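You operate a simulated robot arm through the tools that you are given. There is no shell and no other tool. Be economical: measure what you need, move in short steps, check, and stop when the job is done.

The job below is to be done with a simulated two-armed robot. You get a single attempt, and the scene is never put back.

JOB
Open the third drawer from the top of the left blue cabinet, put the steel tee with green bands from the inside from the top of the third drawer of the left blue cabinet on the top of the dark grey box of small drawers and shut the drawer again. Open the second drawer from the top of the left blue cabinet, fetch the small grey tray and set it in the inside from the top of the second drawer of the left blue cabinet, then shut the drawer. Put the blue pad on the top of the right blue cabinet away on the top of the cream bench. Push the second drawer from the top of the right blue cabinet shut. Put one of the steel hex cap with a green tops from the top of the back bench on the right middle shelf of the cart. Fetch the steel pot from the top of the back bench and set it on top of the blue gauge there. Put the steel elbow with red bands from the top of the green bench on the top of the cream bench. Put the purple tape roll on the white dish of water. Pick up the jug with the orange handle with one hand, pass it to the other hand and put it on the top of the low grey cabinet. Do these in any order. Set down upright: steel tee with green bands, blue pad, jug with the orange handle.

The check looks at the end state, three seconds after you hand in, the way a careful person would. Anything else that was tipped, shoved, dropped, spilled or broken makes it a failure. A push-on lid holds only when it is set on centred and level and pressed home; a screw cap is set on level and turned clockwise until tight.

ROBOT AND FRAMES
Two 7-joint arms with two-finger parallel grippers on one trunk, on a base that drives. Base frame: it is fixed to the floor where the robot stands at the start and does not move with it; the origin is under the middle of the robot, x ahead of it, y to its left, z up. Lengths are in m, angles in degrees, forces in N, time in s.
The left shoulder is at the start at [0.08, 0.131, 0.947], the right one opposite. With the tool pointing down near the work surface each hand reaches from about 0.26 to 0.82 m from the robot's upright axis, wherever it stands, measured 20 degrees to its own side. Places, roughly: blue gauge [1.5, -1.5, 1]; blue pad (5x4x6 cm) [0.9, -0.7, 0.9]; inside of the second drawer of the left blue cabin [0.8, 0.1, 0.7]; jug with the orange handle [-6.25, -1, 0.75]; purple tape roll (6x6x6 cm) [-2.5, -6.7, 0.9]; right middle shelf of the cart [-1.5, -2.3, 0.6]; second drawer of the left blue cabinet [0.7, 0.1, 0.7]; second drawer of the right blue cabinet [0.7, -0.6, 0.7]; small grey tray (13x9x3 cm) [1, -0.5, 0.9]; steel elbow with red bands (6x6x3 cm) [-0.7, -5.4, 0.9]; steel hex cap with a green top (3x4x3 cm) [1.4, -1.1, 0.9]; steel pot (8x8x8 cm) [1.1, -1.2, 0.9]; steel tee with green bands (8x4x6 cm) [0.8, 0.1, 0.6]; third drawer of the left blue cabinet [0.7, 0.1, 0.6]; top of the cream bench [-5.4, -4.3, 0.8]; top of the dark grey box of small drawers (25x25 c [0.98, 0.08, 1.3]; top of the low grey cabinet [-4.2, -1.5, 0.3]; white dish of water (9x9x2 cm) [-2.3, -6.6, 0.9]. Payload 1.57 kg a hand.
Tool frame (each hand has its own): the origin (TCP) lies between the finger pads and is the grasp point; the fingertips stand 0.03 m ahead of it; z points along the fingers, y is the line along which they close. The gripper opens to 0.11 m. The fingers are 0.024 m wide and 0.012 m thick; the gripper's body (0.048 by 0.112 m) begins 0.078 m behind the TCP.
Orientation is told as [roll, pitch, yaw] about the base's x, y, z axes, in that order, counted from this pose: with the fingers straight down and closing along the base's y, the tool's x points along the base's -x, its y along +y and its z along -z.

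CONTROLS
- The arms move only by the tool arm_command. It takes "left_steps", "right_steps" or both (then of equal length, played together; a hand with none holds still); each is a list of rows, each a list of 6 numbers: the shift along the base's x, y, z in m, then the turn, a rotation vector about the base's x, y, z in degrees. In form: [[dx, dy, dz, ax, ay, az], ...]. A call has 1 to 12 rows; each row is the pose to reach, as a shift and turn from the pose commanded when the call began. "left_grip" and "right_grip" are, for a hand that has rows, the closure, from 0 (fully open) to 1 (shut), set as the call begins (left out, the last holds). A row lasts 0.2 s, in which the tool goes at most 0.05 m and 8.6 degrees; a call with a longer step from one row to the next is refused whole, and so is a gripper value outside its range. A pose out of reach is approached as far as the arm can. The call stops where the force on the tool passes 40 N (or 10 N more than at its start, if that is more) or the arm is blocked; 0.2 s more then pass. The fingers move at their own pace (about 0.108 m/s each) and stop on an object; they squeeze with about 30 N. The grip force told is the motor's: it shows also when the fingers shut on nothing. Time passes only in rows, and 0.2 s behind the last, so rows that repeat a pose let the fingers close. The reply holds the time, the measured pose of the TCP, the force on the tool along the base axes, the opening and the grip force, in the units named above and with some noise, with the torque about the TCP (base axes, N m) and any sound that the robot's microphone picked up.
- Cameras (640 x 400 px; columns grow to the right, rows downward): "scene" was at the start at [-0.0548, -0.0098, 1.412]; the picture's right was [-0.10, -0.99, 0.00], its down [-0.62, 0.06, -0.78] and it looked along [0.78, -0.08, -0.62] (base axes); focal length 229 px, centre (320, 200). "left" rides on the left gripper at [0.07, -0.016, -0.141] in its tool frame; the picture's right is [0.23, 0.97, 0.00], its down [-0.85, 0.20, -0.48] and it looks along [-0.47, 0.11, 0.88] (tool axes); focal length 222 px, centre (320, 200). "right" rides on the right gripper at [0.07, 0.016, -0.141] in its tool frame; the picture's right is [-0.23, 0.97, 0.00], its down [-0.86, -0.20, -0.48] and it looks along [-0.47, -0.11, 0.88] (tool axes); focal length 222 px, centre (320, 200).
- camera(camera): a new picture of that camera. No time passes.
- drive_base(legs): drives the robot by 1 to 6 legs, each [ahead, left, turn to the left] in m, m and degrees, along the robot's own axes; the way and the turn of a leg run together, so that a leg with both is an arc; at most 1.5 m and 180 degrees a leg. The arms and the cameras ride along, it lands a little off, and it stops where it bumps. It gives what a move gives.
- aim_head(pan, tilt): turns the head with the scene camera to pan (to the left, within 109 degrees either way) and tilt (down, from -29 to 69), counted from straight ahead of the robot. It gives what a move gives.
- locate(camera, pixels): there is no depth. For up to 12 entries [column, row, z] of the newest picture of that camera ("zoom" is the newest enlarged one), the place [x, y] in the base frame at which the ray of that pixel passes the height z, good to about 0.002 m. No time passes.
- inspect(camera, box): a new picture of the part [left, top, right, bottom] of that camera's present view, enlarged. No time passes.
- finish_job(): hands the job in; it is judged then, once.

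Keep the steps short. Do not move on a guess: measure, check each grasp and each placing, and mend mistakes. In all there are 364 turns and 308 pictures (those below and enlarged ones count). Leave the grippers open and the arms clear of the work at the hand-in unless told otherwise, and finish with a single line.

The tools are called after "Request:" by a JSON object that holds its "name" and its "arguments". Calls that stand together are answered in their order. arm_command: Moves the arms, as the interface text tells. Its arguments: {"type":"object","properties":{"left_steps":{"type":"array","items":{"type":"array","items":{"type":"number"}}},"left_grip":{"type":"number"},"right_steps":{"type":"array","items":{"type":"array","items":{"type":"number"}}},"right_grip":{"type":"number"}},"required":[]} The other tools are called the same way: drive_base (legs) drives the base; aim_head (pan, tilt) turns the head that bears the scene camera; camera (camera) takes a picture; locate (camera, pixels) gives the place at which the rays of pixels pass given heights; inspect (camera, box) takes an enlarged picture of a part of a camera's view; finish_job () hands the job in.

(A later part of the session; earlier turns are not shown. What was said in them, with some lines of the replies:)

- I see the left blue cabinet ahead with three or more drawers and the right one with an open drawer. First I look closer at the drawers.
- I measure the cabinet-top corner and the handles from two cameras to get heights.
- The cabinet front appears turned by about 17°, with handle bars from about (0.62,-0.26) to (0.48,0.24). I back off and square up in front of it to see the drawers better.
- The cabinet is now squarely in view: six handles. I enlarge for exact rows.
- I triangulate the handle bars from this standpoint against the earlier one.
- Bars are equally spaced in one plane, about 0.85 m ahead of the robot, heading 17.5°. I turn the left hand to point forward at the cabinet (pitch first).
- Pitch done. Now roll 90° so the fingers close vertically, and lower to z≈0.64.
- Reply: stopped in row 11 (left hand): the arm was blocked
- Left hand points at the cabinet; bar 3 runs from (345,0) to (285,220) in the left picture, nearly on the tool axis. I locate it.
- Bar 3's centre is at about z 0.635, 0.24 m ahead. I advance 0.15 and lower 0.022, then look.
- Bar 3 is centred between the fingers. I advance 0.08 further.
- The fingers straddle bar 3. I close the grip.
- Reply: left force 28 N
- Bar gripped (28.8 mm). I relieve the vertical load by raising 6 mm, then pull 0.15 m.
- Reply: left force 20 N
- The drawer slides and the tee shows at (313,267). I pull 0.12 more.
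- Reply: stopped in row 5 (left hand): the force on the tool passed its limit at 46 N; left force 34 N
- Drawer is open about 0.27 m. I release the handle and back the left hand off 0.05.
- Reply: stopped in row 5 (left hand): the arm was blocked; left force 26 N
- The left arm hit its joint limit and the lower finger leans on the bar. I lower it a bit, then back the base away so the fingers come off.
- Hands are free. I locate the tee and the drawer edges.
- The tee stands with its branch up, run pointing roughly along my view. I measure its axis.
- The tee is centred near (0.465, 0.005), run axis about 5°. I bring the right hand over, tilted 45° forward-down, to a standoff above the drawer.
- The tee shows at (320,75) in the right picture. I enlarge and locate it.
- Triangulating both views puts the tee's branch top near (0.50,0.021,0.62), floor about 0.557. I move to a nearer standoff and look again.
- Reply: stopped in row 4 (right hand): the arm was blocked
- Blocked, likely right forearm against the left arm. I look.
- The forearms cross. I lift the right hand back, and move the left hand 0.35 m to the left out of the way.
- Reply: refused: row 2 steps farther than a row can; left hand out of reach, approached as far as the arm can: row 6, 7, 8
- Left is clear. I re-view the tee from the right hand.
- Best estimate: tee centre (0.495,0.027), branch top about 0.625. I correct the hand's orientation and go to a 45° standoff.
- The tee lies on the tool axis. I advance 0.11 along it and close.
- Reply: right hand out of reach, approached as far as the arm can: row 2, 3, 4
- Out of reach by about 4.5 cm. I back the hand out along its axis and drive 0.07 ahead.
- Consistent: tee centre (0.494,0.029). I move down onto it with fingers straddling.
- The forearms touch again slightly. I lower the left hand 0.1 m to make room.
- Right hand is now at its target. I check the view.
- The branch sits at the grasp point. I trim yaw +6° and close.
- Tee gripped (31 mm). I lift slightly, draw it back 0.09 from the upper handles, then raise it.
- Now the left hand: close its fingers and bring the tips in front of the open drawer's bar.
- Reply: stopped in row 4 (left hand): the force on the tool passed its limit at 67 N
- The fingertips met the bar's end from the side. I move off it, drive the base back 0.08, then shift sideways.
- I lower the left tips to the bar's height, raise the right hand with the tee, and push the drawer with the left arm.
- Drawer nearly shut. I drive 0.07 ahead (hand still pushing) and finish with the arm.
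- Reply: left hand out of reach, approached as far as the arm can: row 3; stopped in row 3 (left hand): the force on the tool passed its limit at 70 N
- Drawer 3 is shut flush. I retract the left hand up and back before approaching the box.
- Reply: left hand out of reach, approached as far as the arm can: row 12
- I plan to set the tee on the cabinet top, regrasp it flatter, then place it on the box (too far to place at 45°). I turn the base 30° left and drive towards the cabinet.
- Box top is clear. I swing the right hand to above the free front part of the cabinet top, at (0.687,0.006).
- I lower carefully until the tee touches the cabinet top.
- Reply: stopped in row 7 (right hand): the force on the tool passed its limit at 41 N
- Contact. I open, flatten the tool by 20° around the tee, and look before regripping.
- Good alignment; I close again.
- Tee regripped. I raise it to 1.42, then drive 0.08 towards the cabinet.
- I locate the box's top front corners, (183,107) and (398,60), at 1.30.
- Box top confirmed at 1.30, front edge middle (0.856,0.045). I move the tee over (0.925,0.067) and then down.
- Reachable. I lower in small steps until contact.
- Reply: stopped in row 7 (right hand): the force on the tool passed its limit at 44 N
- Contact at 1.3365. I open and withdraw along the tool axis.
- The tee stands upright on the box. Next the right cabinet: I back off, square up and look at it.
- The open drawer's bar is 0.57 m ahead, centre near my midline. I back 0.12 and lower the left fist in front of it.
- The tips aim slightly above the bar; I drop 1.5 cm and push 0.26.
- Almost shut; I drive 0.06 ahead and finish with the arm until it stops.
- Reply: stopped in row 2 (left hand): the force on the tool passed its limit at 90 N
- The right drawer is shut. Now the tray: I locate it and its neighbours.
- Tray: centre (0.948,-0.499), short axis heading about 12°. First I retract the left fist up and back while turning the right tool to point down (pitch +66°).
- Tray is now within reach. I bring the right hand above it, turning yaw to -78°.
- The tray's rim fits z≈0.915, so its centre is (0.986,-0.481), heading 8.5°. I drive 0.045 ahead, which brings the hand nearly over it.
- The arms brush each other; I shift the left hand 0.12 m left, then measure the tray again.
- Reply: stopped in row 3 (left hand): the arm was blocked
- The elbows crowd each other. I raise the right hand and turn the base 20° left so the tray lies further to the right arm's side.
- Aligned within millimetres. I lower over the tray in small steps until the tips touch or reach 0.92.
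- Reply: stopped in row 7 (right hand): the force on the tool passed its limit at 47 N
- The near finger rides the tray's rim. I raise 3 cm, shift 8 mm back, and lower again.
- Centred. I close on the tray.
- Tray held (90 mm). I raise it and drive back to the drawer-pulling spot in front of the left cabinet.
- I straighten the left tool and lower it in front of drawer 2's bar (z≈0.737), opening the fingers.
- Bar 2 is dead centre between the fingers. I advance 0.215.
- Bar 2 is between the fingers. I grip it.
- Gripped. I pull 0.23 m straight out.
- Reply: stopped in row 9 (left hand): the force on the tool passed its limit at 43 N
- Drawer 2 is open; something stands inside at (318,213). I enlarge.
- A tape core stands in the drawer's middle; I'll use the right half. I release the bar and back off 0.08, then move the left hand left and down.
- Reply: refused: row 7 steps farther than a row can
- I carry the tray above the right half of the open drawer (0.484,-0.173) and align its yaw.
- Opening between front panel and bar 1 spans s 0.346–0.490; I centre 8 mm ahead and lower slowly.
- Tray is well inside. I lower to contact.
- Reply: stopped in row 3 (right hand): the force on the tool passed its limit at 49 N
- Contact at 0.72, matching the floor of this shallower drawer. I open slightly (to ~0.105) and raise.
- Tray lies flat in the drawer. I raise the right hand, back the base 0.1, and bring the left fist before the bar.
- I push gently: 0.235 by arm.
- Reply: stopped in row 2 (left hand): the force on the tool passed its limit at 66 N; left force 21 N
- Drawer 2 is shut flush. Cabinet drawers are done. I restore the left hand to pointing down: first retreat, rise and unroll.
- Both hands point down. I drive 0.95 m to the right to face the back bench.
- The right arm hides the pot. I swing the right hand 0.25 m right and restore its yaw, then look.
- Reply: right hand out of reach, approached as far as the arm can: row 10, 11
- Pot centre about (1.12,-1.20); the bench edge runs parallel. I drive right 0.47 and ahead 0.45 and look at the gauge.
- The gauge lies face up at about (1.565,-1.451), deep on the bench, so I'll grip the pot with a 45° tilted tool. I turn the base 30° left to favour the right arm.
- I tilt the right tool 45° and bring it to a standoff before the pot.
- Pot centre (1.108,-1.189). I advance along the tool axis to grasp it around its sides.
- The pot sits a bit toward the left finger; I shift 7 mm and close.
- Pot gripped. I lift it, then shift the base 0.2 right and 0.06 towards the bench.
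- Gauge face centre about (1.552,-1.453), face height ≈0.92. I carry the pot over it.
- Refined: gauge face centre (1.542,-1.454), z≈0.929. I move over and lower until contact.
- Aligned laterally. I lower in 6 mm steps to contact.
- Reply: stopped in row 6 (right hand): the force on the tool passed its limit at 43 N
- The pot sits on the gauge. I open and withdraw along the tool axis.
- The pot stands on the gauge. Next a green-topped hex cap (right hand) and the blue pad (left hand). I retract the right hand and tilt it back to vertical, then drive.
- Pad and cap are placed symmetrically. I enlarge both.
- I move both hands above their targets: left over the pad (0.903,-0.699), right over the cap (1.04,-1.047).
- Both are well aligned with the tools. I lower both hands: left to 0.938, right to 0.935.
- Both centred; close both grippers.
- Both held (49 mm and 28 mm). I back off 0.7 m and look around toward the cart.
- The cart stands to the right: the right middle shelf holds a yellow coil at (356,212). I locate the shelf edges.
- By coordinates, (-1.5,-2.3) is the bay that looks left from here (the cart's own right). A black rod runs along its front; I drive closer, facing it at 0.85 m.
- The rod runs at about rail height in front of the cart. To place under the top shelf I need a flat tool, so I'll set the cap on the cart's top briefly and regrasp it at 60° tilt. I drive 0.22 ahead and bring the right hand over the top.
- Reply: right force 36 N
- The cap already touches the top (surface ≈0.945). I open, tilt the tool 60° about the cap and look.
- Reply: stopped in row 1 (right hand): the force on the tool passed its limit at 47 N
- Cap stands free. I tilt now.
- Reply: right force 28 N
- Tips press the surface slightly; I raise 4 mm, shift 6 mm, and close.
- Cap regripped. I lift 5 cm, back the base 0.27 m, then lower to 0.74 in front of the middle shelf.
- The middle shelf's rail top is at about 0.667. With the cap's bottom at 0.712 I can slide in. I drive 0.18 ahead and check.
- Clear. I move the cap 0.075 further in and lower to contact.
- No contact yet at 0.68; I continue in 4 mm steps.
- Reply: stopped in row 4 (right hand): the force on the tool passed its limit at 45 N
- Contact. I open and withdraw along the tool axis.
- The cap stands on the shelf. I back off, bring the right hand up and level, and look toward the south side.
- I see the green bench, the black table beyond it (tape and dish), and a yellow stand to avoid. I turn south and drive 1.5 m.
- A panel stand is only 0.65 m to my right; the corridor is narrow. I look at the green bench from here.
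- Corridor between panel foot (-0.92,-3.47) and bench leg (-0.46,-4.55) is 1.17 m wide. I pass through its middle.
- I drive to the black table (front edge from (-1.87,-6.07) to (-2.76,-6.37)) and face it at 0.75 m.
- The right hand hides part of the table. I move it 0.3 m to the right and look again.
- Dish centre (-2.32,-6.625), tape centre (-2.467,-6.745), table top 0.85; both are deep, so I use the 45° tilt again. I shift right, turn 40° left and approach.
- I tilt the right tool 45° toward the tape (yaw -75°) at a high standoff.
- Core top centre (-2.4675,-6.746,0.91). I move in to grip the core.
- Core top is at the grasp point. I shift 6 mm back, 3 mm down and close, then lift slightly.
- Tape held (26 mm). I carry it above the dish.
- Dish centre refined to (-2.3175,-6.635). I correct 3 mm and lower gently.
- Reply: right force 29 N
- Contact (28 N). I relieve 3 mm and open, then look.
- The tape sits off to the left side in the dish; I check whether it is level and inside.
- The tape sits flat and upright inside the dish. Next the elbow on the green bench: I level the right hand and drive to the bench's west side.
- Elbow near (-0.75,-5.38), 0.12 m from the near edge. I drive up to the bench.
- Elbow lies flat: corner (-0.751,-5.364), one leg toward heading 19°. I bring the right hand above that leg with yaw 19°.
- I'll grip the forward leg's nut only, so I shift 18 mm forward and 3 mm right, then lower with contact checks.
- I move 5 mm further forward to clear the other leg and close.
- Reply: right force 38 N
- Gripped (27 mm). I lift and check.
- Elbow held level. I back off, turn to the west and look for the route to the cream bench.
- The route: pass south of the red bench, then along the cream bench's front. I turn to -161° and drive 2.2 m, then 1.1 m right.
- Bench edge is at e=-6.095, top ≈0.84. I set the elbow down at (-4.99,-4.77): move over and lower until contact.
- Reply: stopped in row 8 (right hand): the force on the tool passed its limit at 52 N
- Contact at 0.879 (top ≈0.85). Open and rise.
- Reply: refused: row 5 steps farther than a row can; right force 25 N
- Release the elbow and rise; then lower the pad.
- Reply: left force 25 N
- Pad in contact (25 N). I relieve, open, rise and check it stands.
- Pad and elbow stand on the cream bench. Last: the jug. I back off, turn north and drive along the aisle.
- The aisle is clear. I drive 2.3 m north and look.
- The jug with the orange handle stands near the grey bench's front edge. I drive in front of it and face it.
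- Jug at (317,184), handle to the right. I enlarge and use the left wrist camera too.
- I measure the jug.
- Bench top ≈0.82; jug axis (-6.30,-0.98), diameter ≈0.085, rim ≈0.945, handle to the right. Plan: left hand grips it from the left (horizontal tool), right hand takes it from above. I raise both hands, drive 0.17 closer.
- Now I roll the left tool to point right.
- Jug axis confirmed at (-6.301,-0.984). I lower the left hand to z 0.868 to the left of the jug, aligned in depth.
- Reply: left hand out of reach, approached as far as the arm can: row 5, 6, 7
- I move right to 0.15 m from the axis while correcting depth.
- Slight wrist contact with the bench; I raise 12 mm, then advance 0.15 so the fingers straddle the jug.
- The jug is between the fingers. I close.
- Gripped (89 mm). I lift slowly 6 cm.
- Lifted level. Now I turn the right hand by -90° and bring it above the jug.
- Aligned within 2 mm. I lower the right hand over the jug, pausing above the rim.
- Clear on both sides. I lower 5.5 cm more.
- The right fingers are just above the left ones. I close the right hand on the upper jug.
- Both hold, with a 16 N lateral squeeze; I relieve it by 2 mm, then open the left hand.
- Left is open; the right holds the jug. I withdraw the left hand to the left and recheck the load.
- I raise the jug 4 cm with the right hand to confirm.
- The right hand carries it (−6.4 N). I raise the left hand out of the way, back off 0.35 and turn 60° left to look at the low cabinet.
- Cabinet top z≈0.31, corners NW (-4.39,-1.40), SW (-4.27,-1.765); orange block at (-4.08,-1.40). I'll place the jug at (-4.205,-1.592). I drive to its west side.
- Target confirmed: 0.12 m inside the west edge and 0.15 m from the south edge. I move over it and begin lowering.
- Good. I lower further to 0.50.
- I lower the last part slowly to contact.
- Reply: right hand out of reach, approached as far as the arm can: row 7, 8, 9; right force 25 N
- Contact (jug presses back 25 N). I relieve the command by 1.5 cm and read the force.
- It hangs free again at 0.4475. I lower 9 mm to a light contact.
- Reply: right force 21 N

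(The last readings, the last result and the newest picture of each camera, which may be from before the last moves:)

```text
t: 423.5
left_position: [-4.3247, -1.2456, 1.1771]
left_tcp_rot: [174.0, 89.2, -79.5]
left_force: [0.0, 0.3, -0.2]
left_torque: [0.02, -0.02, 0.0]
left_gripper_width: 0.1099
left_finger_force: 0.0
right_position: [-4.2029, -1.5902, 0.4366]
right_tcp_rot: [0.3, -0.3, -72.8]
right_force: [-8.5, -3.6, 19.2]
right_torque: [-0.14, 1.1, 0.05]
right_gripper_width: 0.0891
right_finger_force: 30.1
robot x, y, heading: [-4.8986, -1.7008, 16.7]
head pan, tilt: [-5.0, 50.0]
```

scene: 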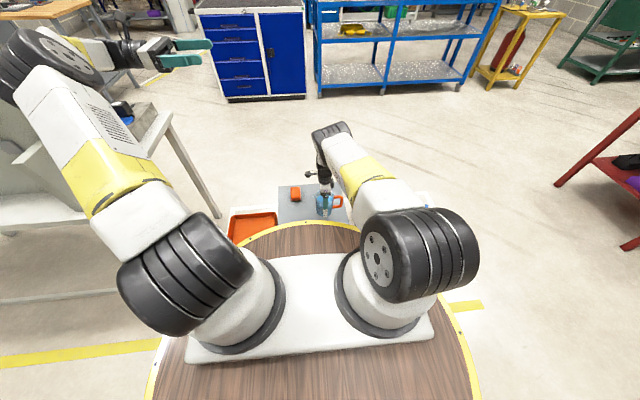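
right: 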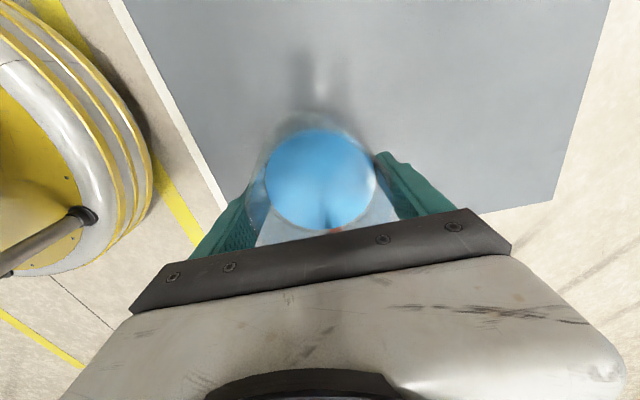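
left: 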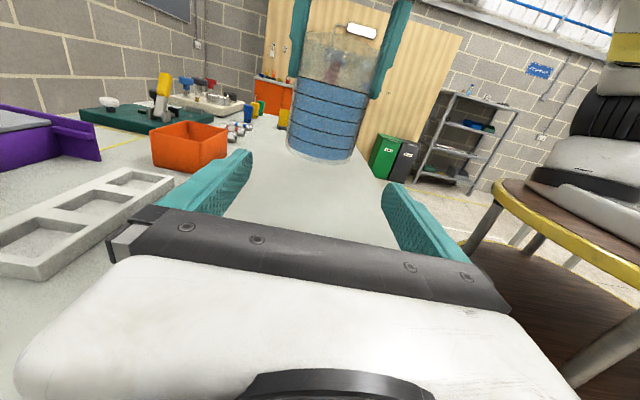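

Light contact. I open the right hand and rise slowly.

Request:
{"name": "arm_command", "arguments": {"right_steps": [[0, 0, 0.001, 0, 0, 0], [0, 0, 0.002, 0, 0, 0], [0, 0, 0.002, 0, 0, 0]], "right_grip": 0}}

Request:
{"name": "camera", "arguments": {"camera": "right"}}

```text
t: 424.3
left_position: [-4.3231, -1.2445, 1.1769]
left_tcp_rot: [171.5, 89.2, -81.9]
left_force: [-0.3, 0.2, 0.6]
left_torque: [0.03, 0.01, -0.03]
left_gripper_width: 0.11
left_finger_force: 0.0
right_position: [-4.2056, -1.5907, 0.4363]
right_tcp_rot: [0.3, -0.3, -72.8]
right_force: [-0.6, -0.1, 0.5]
right_torque: [0.0, 0.01, 0.0]
right_gripper_width: 0.1101
right_finger_force: 0.0
robot x, y, heading: [-4.8951, -1.6998, 16.8]
head pan, tilt: [-5.0, 50.0]
```

```text
59 pictures are left
```

right: 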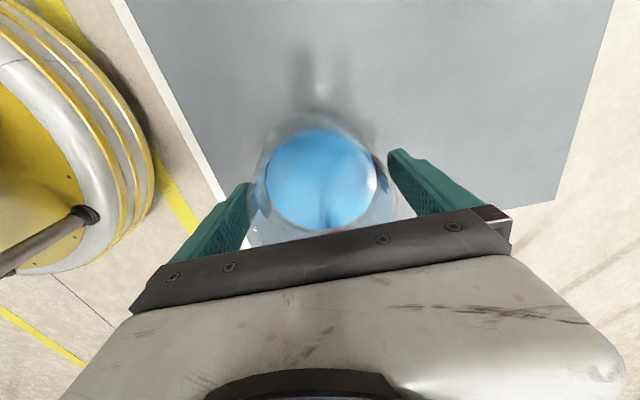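

Jug stands free between the fingers. I rise straight up.

Request:
{"name": "arm_command", "arguments": {"right_steps": [[0, 0, 0.008, 0, 0, 0], [0, 0, 0.018, 0, 0, 0], [0, 0, 0.03, 0, 0, 0], [0, 0, 0.045, 0, 0, 0], [0, 0, 0.065, 0, 0, 0], [0, 0, 0.095, 0, 0, 0], [0, 0, 0.135, 0, 0, 0], [0, 0, 0.18, 0, 0, 0], [0, 0, 0.225, 0, 0, 0], [0, 0, 0.27, 0, 0, 0]]}}

Request:
{"name": "camera", "arguments": {"camera": "right"}}

Request:
{"name": "inspect", "arguments": {"camera": "scene", "box": [270, 160, 390, 240]}}

```text
t: 426.5
left_position: [-4.3245, -1.2449, 1.1772]
left_tcp_rot: [170.4, 89.2, -82.9]
left_force: [0.4, -0.3, 0.5]
left_torque: [0.0, -0.02, -0.04]
left_gripper_width: 0.1098
left_finger_force: 0.0
right_position: [-4.2107, -1.5901, 0.7066]
right_tcp_rot: [0.3, -0.2, -72.9]
right_force: [-0.4, -0.5, -0.5]
right_torque: [-0.02, -0.01, -0.02]
right_gripper_width: 0.1098
right_finger_force: 0.1
robot x, y, heading: [-4.9037, -1.7002, 16.6]
head pan, tilt: [-5.0, 50.0]
```

```text
58 pictures are left
```

right: 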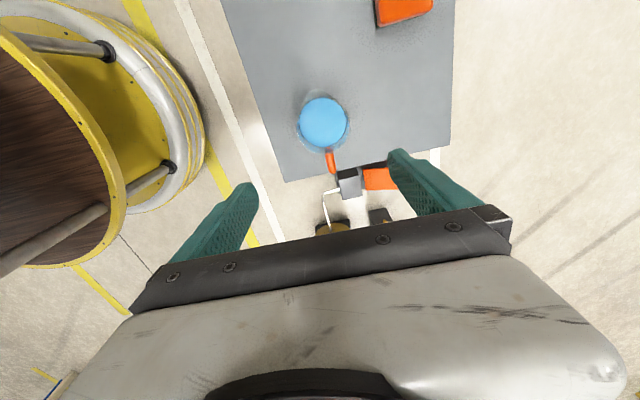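

```text
5.00 times, centred on (330, 200) of scene
```

zoom: 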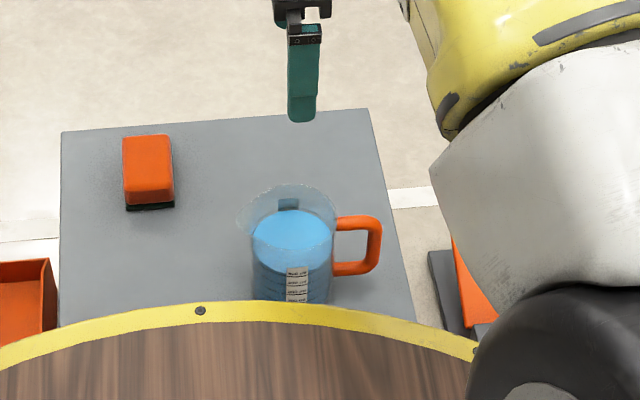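

The jug stands upright on the low cabinet. I lift the right hand clear and back the robot off.

Request:
{"name": "arm_command", "arguments": {"right_steps": [[0, 0, 0.045, 0, 0, 0], [0, 0, 0.09, 0, 0, 0], [0, 0, 0.135, 0, 0, 0], [0, 0, 0.18, 0, 0, 0], [0, 0, 0.225, 0, 0, 0], [0, 0, 0.27, 0, 0, 0]]}}

Request:
{"name": "drive_base", "arguments": {"legs": [[-0.3, 0, 0]]}}

Request:
{"name": "inspect", "arguments": {"camera": "scene", "box": [250, 100, 400, 220]}}

```text
t: 427.9
left_position: [-4.324, -1.2441, 1.1772]
left_tcp_rot: [170.5, 89.1, -82.8]
left_force: [0.2, -0.3, -0.1]
left_torque: [0.05, 0.03, -0.02]
left_gripper_width: 0.11
left_finger_force: 0.0
right_position: [-4.2045, -1.5892, 0.977]
right_tcp_rot: [0.2, -0.4, -72.7]
right_force: [0.0, 0.5, -0.1]
right_torque: [0.02, 0.02, -0.02]
right_gripper_width: 0.11
right_finger_force: 0.0
robot x, y, heading: [-4.8998, -1.6996, 16.5]
head pan, tilt: [-5.0, 50.0]
```

```text
t: 430.0
left_position: [-4.6163, -1.3355, 1.1757]
left_tcp_rot: [171.4, 89.3, -82.3]
left_force: [0.4, 0.1, 0.6]
left_torque: [-0.04, 0.0, -0.02]
left_gripper_width: 0.11
left_finger_force: 0.0
right_position: [-4.4982, -1.6802, 0.9779]
right_tcp_rot: [0.3, -0.4, -73.1]
right_force: [-0.1, -0.5, 0.1]
right_torque: [-0.03, 0.03, 0.01]
right_gripper_width: 0.11
right_finger_force: 0.1
robot x, y, heading: [-5.1921, -1.7885, 16.4]
head pan, tilt: [-5.0, 50.0]
```

```text
3.33 times, centred on (325, 160) of scene
```

zoom: 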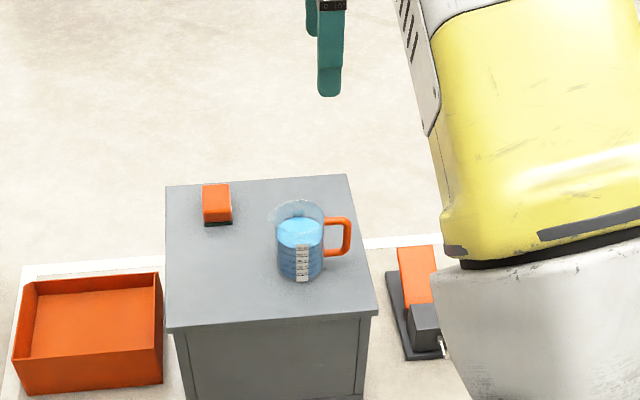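

Everything is placed, the drawers are shut, the grippers are open and the arms are clear, so I hand in.

Request:
{"name": "finish_job", "arguments": {}}

```text
The job is handed in.
```

All nine tasks were carried out and the job is handed in; the one imperfect placing is the purple tape roll, which sits off-centre but flat in the dish of water.
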